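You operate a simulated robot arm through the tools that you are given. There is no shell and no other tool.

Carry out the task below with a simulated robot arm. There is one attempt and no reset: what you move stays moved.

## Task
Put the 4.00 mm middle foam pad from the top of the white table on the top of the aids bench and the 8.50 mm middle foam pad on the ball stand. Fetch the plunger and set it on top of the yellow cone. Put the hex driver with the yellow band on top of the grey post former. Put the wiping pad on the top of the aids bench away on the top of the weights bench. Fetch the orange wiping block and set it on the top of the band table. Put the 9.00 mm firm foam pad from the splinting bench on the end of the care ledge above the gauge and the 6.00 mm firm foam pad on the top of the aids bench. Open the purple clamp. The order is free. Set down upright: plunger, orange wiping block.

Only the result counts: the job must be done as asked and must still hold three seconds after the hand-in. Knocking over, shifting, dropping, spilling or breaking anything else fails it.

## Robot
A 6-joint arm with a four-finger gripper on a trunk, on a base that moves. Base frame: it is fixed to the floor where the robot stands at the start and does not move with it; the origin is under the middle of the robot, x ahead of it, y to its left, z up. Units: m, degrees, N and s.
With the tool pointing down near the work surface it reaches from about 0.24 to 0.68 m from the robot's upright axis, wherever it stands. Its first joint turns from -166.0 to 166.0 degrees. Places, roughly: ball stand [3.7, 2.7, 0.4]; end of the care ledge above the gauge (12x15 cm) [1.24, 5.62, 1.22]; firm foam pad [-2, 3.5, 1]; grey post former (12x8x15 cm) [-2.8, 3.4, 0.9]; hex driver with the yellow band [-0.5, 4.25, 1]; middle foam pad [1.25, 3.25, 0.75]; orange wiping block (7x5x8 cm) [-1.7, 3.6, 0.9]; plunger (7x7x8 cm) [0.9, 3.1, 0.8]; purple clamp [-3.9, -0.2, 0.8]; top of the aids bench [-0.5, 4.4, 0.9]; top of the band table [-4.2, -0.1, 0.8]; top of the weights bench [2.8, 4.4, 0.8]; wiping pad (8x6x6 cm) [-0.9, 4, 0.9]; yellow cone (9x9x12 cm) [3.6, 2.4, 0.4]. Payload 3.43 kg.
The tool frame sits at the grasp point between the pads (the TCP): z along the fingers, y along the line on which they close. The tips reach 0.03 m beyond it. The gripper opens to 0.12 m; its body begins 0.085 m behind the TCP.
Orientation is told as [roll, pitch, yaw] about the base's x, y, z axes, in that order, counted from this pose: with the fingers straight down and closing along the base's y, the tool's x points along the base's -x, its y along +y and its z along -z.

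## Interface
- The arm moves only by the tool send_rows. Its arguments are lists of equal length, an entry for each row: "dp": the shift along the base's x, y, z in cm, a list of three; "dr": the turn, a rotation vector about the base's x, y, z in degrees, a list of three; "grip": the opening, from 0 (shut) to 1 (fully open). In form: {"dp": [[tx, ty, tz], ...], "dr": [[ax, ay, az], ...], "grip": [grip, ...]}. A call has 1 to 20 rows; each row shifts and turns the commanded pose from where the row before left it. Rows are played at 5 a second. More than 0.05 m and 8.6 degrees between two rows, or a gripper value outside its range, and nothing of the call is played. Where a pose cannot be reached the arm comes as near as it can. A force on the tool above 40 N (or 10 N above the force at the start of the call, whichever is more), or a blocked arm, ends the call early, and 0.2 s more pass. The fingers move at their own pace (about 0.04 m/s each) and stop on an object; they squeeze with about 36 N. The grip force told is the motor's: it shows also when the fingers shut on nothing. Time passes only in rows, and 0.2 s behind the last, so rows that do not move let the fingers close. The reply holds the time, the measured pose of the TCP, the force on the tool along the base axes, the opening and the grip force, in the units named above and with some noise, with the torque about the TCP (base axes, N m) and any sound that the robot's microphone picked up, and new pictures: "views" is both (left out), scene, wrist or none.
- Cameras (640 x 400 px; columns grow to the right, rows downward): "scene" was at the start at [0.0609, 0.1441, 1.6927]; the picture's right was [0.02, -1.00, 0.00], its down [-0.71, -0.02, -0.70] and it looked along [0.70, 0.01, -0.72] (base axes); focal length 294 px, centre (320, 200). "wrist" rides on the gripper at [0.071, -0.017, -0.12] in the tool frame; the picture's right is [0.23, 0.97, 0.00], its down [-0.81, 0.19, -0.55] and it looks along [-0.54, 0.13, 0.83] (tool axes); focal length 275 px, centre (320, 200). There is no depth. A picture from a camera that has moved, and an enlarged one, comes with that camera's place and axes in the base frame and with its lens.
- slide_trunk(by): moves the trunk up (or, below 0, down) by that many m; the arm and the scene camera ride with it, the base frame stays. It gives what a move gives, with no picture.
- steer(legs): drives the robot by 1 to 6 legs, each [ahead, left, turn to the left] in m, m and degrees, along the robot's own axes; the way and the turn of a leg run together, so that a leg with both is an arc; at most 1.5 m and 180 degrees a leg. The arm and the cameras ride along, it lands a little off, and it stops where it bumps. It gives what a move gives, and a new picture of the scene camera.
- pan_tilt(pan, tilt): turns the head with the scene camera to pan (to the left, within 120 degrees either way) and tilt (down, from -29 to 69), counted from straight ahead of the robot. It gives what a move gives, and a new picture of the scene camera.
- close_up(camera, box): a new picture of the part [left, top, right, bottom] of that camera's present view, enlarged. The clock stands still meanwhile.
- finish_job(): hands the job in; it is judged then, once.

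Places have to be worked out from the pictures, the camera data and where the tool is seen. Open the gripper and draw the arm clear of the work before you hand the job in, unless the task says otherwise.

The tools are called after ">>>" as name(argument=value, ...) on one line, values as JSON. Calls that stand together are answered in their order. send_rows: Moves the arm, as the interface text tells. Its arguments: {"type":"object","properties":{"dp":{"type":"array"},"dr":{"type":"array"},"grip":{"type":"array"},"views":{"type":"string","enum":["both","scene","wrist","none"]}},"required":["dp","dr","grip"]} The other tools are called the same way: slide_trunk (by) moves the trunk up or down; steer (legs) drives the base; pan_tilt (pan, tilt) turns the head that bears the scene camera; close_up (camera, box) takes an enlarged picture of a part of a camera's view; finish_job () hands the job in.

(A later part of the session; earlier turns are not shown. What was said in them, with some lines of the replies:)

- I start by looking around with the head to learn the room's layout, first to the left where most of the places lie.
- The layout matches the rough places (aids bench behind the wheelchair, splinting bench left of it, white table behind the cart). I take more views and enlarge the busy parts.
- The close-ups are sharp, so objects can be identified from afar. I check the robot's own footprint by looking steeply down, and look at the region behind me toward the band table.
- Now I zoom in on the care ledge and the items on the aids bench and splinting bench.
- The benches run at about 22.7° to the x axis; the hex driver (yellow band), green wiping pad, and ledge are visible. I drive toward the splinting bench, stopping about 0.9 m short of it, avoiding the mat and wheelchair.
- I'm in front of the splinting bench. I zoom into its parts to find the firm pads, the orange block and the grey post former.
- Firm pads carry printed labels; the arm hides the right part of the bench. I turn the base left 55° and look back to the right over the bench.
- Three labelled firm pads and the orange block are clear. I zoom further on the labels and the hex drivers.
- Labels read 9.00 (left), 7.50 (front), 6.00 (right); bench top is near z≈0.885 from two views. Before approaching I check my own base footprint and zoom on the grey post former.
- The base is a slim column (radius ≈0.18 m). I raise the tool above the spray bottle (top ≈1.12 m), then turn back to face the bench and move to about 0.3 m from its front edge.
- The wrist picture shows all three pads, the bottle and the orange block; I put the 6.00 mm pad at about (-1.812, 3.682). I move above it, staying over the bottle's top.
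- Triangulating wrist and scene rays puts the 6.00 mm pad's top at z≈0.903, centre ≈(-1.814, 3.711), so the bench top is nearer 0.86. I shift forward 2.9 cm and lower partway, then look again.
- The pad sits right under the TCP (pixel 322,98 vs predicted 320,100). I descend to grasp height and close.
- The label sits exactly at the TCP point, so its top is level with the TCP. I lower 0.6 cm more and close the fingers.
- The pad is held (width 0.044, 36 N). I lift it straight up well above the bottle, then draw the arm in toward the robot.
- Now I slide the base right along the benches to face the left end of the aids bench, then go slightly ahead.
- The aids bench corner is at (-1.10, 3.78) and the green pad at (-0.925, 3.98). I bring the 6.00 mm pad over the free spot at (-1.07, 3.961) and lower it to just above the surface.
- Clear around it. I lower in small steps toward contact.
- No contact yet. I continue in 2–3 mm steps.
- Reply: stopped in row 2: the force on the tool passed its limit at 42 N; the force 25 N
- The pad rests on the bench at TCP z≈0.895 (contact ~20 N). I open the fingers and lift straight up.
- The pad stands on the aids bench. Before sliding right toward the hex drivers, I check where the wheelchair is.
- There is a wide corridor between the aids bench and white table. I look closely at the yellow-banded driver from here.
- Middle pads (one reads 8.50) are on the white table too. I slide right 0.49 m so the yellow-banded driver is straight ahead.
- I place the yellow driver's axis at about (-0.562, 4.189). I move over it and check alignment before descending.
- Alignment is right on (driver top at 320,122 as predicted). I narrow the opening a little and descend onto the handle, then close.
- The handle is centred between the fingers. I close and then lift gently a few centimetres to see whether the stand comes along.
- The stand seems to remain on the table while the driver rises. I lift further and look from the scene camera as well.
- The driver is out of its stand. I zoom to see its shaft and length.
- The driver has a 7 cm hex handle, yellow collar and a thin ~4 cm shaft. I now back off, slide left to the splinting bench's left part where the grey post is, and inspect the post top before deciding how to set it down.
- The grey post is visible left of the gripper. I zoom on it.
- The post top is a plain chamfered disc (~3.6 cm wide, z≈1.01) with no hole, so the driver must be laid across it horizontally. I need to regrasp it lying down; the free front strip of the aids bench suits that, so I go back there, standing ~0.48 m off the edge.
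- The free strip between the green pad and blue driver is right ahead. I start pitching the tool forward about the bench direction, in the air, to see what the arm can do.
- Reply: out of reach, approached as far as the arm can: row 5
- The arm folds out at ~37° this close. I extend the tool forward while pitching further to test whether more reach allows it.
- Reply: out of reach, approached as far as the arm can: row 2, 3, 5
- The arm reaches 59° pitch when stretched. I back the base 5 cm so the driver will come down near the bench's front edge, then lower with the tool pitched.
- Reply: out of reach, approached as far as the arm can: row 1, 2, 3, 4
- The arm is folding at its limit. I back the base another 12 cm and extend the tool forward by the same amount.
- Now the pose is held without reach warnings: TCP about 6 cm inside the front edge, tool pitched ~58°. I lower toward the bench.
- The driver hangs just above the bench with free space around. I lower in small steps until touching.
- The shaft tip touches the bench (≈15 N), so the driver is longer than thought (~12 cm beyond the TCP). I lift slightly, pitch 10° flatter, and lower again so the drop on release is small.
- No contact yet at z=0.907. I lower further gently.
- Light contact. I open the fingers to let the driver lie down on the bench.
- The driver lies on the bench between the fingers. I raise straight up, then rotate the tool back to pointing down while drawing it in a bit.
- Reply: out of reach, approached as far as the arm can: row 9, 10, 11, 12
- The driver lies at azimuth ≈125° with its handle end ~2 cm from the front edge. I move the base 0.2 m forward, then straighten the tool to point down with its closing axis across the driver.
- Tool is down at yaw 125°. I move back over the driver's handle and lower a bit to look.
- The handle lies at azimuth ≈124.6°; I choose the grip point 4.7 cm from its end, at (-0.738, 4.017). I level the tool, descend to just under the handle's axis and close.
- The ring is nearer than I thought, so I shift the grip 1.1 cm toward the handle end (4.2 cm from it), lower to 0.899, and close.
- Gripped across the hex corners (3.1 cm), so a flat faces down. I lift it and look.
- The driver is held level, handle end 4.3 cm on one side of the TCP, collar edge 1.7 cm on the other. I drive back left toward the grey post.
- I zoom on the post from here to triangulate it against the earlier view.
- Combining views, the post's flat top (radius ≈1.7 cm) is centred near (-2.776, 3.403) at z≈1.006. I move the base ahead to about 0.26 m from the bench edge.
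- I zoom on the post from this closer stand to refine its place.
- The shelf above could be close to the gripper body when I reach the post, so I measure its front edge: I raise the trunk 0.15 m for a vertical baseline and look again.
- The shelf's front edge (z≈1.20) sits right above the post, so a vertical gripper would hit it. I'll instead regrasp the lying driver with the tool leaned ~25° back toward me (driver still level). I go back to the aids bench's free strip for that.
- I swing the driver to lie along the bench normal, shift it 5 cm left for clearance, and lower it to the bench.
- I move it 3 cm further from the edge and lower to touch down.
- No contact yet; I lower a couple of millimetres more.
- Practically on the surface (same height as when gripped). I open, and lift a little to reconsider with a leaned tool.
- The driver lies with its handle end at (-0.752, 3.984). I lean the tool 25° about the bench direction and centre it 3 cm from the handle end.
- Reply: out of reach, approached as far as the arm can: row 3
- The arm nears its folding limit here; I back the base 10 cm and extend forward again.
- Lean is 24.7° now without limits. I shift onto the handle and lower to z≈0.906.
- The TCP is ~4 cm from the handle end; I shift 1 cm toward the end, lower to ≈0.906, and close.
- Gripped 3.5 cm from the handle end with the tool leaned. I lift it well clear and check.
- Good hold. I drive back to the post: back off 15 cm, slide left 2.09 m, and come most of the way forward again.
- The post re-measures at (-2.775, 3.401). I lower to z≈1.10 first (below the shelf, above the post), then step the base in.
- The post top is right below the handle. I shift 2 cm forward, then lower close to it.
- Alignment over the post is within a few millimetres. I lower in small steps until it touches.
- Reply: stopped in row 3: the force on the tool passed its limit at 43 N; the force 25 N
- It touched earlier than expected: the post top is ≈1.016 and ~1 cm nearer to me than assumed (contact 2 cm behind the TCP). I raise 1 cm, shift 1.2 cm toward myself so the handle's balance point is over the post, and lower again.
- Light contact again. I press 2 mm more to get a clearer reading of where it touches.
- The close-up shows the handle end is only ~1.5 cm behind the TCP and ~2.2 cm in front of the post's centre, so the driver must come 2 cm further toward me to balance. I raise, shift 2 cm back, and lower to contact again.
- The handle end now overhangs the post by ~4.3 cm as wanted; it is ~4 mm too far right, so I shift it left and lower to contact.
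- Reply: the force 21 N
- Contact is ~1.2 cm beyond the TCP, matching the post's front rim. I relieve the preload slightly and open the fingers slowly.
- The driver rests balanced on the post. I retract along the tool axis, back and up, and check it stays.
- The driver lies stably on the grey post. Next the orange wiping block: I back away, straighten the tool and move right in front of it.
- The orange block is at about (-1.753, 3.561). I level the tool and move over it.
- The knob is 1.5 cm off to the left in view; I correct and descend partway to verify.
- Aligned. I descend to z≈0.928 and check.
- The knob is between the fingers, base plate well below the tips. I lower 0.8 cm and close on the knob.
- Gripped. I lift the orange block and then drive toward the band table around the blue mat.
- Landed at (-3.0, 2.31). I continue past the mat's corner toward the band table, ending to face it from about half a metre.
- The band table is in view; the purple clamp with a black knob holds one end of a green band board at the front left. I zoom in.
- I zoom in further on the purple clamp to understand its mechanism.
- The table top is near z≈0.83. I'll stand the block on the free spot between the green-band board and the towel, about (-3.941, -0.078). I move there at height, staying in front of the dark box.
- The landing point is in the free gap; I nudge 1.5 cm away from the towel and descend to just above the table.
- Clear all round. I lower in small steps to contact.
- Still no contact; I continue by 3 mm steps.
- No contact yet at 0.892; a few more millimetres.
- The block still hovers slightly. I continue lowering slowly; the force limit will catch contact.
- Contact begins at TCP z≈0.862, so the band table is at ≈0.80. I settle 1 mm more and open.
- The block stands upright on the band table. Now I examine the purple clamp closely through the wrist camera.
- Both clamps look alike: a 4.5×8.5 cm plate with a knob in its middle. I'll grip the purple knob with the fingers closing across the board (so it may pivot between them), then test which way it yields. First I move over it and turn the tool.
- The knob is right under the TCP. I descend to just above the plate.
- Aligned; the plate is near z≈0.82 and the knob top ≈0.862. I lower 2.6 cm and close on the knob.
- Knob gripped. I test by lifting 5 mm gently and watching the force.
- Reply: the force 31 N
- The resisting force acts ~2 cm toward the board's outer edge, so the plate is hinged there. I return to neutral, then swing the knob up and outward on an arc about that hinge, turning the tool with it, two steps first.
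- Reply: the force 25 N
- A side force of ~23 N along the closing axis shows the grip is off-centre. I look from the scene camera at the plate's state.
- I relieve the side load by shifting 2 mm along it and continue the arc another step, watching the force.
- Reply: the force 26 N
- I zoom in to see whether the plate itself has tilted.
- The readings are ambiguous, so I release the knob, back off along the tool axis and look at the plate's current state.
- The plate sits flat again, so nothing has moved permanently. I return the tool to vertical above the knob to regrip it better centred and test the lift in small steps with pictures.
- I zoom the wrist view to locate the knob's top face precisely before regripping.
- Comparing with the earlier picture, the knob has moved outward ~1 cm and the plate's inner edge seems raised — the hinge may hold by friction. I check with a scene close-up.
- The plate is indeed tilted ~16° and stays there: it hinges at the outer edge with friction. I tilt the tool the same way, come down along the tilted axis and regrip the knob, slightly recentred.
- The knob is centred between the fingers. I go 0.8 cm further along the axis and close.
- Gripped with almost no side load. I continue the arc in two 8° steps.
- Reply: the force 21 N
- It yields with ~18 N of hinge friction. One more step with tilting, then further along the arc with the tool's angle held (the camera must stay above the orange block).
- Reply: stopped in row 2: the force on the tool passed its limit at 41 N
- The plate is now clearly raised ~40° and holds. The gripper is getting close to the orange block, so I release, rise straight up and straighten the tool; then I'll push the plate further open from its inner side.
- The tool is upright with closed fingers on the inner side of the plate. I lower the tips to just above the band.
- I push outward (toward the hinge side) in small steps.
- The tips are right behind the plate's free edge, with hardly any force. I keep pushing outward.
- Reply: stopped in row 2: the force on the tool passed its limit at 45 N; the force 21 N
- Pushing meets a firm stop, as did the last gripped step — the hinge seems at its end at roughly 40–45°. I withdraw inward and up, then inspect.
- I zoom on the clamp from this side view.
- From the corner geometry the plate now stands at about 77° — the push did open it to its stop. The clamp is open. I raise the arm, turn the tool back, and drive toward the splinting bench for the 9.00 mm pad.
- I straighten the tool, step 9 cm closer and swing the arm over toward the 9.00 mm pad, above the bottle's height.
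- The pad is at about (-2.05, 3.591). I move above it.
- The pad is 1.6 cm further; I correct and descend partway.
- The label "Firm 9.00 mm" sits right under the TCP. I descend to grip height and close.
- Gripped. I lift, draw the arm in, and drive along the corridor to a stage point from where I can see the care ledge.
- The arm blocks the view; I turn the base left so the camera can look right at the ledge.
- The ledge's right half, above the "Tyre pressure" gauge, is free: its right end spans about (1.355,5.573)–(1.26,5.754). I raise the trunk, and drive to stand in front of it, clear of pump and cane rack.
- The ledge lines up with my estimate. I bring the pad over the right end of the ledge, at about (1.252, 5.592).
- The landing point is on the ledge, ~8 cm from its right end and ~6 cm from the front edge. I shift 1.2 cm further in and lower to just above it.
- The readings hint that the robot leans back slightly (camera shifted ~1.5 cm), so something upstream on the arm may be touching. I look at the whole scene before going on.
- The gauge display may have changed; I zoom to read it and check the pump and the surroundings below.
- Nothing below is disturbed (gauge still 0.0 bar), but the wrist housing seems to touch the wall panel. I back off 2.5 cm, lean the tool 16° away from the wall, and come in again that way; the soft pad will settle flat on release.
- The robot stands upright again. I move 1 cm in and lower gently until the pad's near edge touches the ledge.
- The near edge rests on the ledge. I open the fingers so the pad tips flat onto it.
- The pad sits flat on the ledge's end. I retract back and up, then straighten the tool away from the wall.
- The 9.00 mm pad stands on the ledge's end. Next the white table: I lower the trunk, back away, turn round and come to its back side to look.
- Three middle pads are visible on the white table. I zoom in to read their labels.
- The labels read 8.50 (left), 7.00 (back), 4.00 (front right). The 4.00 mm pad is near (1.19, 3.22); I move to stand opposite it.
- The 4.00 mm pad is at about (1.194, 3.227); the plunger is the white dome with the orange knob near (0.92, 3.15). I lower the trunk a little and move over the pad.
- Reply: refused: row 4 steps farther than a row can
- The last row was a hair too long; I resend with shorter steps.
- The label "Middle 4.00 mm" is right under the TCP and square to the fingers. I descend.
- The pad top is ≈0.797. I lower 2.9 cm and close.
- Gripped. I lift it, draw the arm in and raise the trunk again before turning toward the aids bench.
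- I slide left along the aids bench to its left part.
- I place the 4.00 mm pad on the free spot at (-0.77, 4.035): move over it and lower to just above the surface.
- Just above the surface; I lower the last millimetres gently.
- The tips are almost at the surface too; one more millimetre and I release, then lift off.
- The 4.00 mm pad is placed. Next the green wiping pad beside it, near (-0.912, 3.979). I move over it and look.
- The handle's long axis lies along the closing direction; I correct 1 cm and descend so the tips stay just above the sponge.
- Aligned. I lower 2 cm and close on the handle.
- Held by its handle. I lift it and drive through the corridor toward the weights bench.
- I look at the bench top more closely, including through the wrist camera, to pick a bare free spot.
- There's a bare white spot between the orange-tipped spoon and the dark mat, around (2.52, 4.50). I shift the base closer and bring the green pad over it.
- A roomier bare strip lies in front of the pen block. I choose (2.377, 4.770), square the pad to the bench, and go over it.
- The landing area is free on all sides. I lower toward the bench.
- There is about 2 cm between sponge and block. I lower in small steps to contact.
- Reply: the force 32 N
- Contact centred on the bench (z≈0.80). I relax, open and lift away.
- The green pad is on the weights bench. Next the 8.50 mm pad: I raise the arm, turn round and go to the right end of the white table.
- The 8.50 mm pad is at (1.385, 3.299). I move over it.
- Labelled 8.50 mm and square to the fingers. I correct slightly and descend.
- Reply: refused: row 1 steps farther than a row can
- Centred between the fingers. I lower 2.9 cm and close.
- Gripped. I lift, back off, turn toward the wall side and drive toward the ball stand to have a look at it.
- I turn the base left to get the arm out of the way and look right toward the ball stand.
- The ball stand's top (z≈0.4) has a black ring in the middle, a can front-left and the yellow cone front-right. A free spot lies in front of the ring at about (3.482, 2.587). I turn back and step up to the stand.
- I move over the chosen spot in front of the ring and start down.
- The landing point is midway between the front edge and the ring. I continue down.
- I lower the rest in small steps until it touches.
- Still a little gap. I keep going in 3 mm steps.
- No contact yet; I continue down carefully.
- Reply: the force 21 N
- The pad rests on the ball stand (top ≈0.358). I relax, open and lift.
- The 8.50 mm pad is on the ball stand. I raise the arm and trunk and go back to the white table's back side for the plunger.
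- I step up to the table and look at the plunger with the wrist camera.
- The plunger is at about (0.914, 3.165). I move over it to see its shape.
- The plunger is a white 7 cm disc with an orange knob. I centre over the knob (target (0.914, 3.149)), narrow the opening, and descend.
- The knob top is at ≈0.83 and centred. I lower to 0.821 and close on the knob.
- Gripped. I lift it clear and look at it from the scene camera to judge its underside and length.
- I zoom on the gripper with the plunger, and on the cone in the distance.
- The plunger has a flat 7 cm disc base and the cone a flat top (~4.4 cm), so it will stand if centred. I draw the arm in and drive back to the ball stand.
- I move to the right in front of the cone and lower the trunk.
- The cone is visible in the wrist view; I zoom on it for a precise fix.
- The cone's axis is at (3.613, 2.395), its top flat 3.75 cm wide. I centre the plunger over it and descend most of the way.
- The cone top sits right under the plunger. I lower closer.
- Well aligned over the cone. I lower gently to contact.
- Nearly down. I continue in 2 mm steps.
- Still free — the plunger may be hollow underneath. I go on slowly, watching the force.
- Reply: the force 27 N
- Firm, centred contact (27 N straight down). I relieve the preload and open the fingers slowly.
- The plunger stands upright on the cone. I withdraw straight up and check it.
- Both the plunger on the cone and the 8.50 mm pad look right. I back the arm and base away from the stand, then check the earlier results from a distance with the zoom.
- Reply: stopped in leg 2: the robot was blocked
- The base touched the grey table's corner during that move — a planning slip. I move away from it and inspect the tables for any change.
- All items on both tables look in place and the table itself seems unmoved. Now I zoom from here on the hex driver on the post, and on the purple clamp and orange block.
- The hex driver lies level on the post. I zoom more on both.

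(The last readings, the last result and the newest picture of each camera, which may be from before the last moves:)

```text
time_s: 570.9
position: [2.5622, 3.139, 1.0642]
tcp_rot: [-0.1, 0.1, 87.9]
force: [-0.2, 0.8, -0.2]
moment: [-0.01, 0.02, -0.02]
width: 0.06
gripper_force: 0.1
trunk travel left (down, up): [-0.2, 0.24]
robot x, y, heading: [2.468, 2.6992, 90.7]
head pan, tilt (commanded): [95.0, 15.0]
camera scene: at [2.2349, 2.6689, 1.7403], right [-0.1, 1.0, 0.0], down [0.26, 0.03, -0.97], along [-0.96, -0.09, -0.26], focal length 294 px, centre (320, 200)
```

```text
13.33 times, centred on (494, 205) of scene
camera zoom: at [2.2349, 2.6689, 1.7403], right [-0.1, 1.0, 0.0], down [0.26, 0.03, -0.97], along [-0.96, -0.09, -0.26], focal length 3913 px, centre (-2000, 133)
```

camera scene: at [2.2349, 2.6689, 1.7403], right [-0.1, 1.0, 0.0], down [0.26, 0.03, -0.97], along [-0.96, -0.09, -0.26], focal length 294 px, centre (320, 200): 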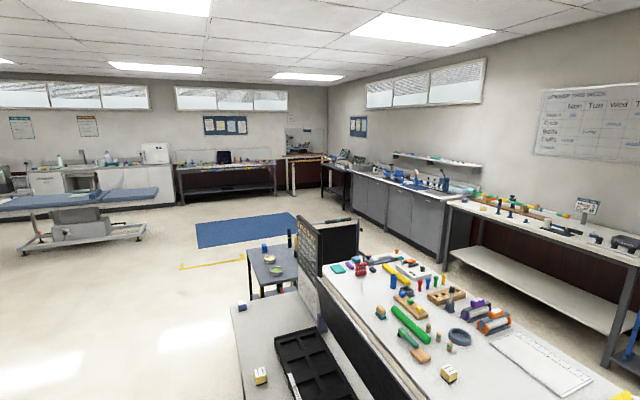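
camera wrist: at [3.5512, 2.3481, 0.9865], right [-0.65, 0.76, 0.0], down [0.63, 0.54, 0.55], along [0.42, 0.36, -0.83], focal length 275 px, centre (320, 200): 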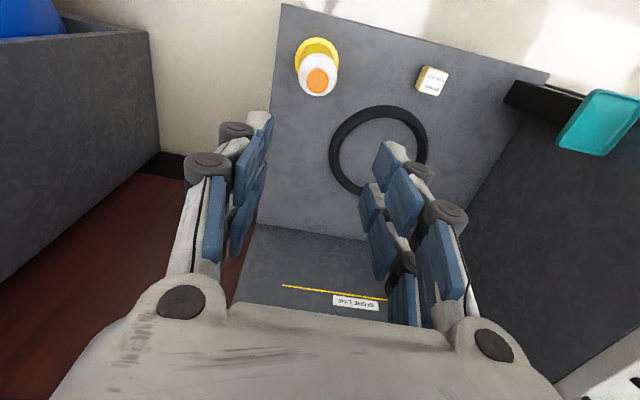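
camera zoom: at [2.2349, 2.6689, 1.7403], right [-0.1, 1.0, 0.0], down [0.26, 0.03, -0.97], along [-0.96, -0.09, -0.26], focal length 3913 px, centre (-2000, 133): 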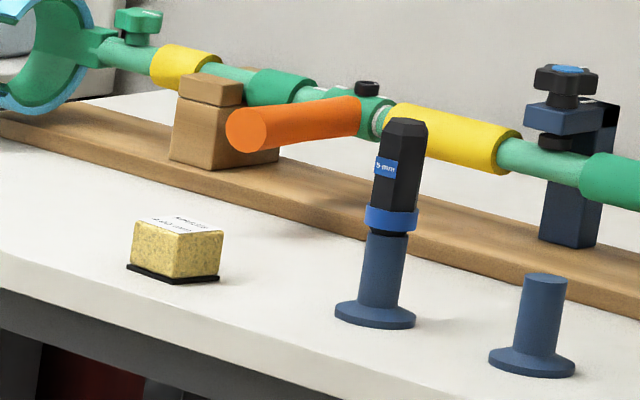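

The purple clamp stands fully open, the orange block is upright, the driver lies on the post and the 4.00 mm pad stands on the aids bench. One last look at the ledge, the other aids-bench pad, and the weights bench.

>>> pan_tilt(pan=25, tilt=15)

>>> close_up(camera="scene", box=[300, 130, 428, 210])

>>> pan_tilt(pan=75, tilt=15)

>>> close_up(camera="scene", box=[270, 150, 366, 210])

```text
time_s: 572.3
position: [2.5603, 3.1396, 1.0657]
tcp_rot: [-0.1, 0.1, 87.9]
force: [0.7, -0.5, 0.6]
moment: [0.01, -0.03, 0.01]
width: 0.0603
gripper_force: 0.1
trunk travel left (down, up): [-0.2, 0.24]
robot x, y, heading: [2.4675, 2.6956, 90.6]
head pan, tilt (commanded): [25.0, 15.0]
camera scene: at [2.2874, 2.7622, 1.7404], right [0.9, 0.43, 0.0], down [0.11, -0.23, -0.97], along [-0.42, 0.87, -0.26], focal length 294 px, centre (320, 200)
```

scene: 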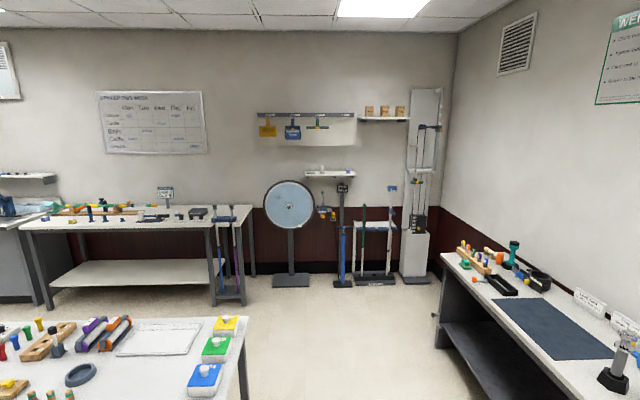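

```text
5.00 times, centred on (364, 170) of scene
camera zoom: at [2.2874, 2.7622, 1.7404], right [0.9, 0.43, 0.0], down [0.11, -0.23, -0.97], along [-0.42, 0.87, -0.26], focal length 1468 px, centre (100, 350)
```

zoom: 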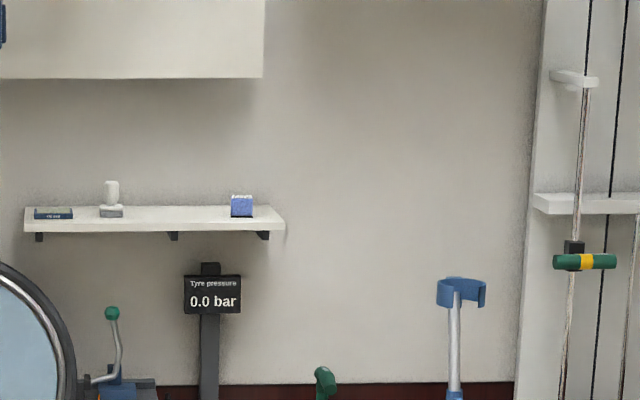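

```text
time_s: 573.5
position: [2.5606, 3.1395, 1.0667]
tcp_rot: [-0.1, 0.1, 87.9]
force: [0.4, 0.4, -0.3]
moment: [0.0, 0.0, 0.02]
width: 0.06
gripper_force: 0.0
trunk travel left (down, up): [-0.2, 0.24]
robot x, y, heading: [2.4679, 2.6949, 90.4]
head pan, tilt (commanded): [75.0, 15.0]
camera scene: at [2.2375, 2.7013, 1.7404], right [0.25, 0.97, 0.0], down [0.25, -0.06, -0.97], along [-0.94, 0.24, -0.26], focal length 294 px, centre (320, 200)
```

scene: 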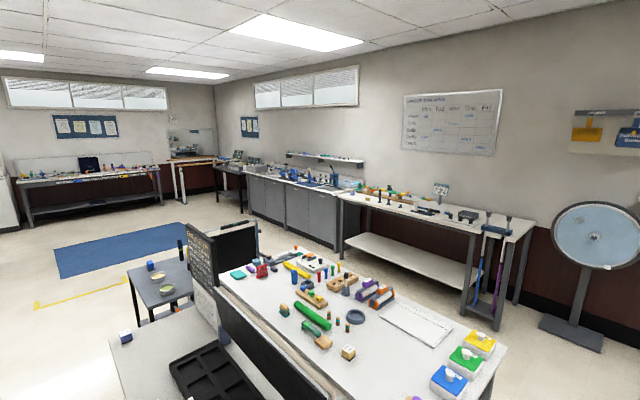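

```text
6.67 times, centred on (318, 180) of scene
camera zoom: at [2.2375, 2.7013, 1.7404], right [0.25, 0.97, 0.0], down [0.25, -0.06, -0.97], along [-0.94, 0.24, -0.26], focal length 1957 px, centre (333, 333)
```

zoom: 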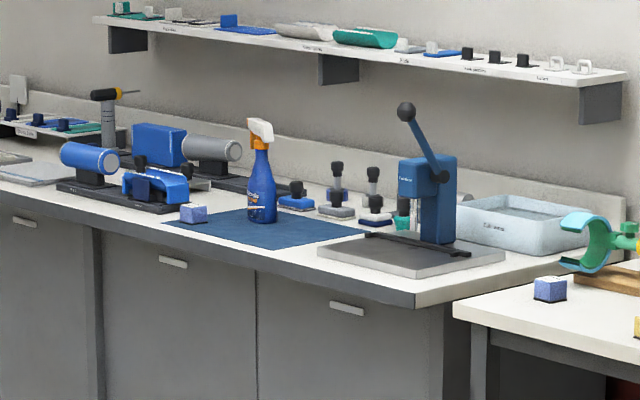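

Everything is in place: both aids-bench pads, the pad on the ledge's end, the driver on the post, the clamp open, and the arm is clear with the gripper open. I hand the job in.

>>> finish_job()

```text
The job is handed in.
```

I finished every part of the task and handed the job in. The result has not come back to me.

| Item | Where it is now |
|---|---|
| 4.00 mm middle foam pad | on the top of the aids bench |
| 8.50 mm middle foam pad | on the ball stand, in front of the black ring |
| Plunger | upright on top of the yellow cone |
| Hex driver with the yellow band | lying level across the top of the grey post former |
| Wiping pad (green) | on the top of the weights bench, in front of the rack of weight bars |
| Orange wiping block | upright on the top of the band table |
| 9.00 mm firm foam pad | on the right end of the care ledge |
| 6.00 mm firm foam pad | on the top of the aids bench |
| Purple clamp | open and holding, with the plate standing about upright |

- **Bump:** after the last placement the base touched the corner of the grey table and stopped. I backed off, and everything on that table and the white table looked unmoved afterwards.
- **Ledge contact:** on my first approach to the care ledge, the arm seems to have touched the wall panel. I backed off and leaned the tool away. The pressure gauge still read 0.0 bar and nothing on the ledge had shifted.
- **Hex driver:** it rests across a post top about 3.5 cm wide, and nothing holds it in place. It was still level and steady in the last picture before I handed in.
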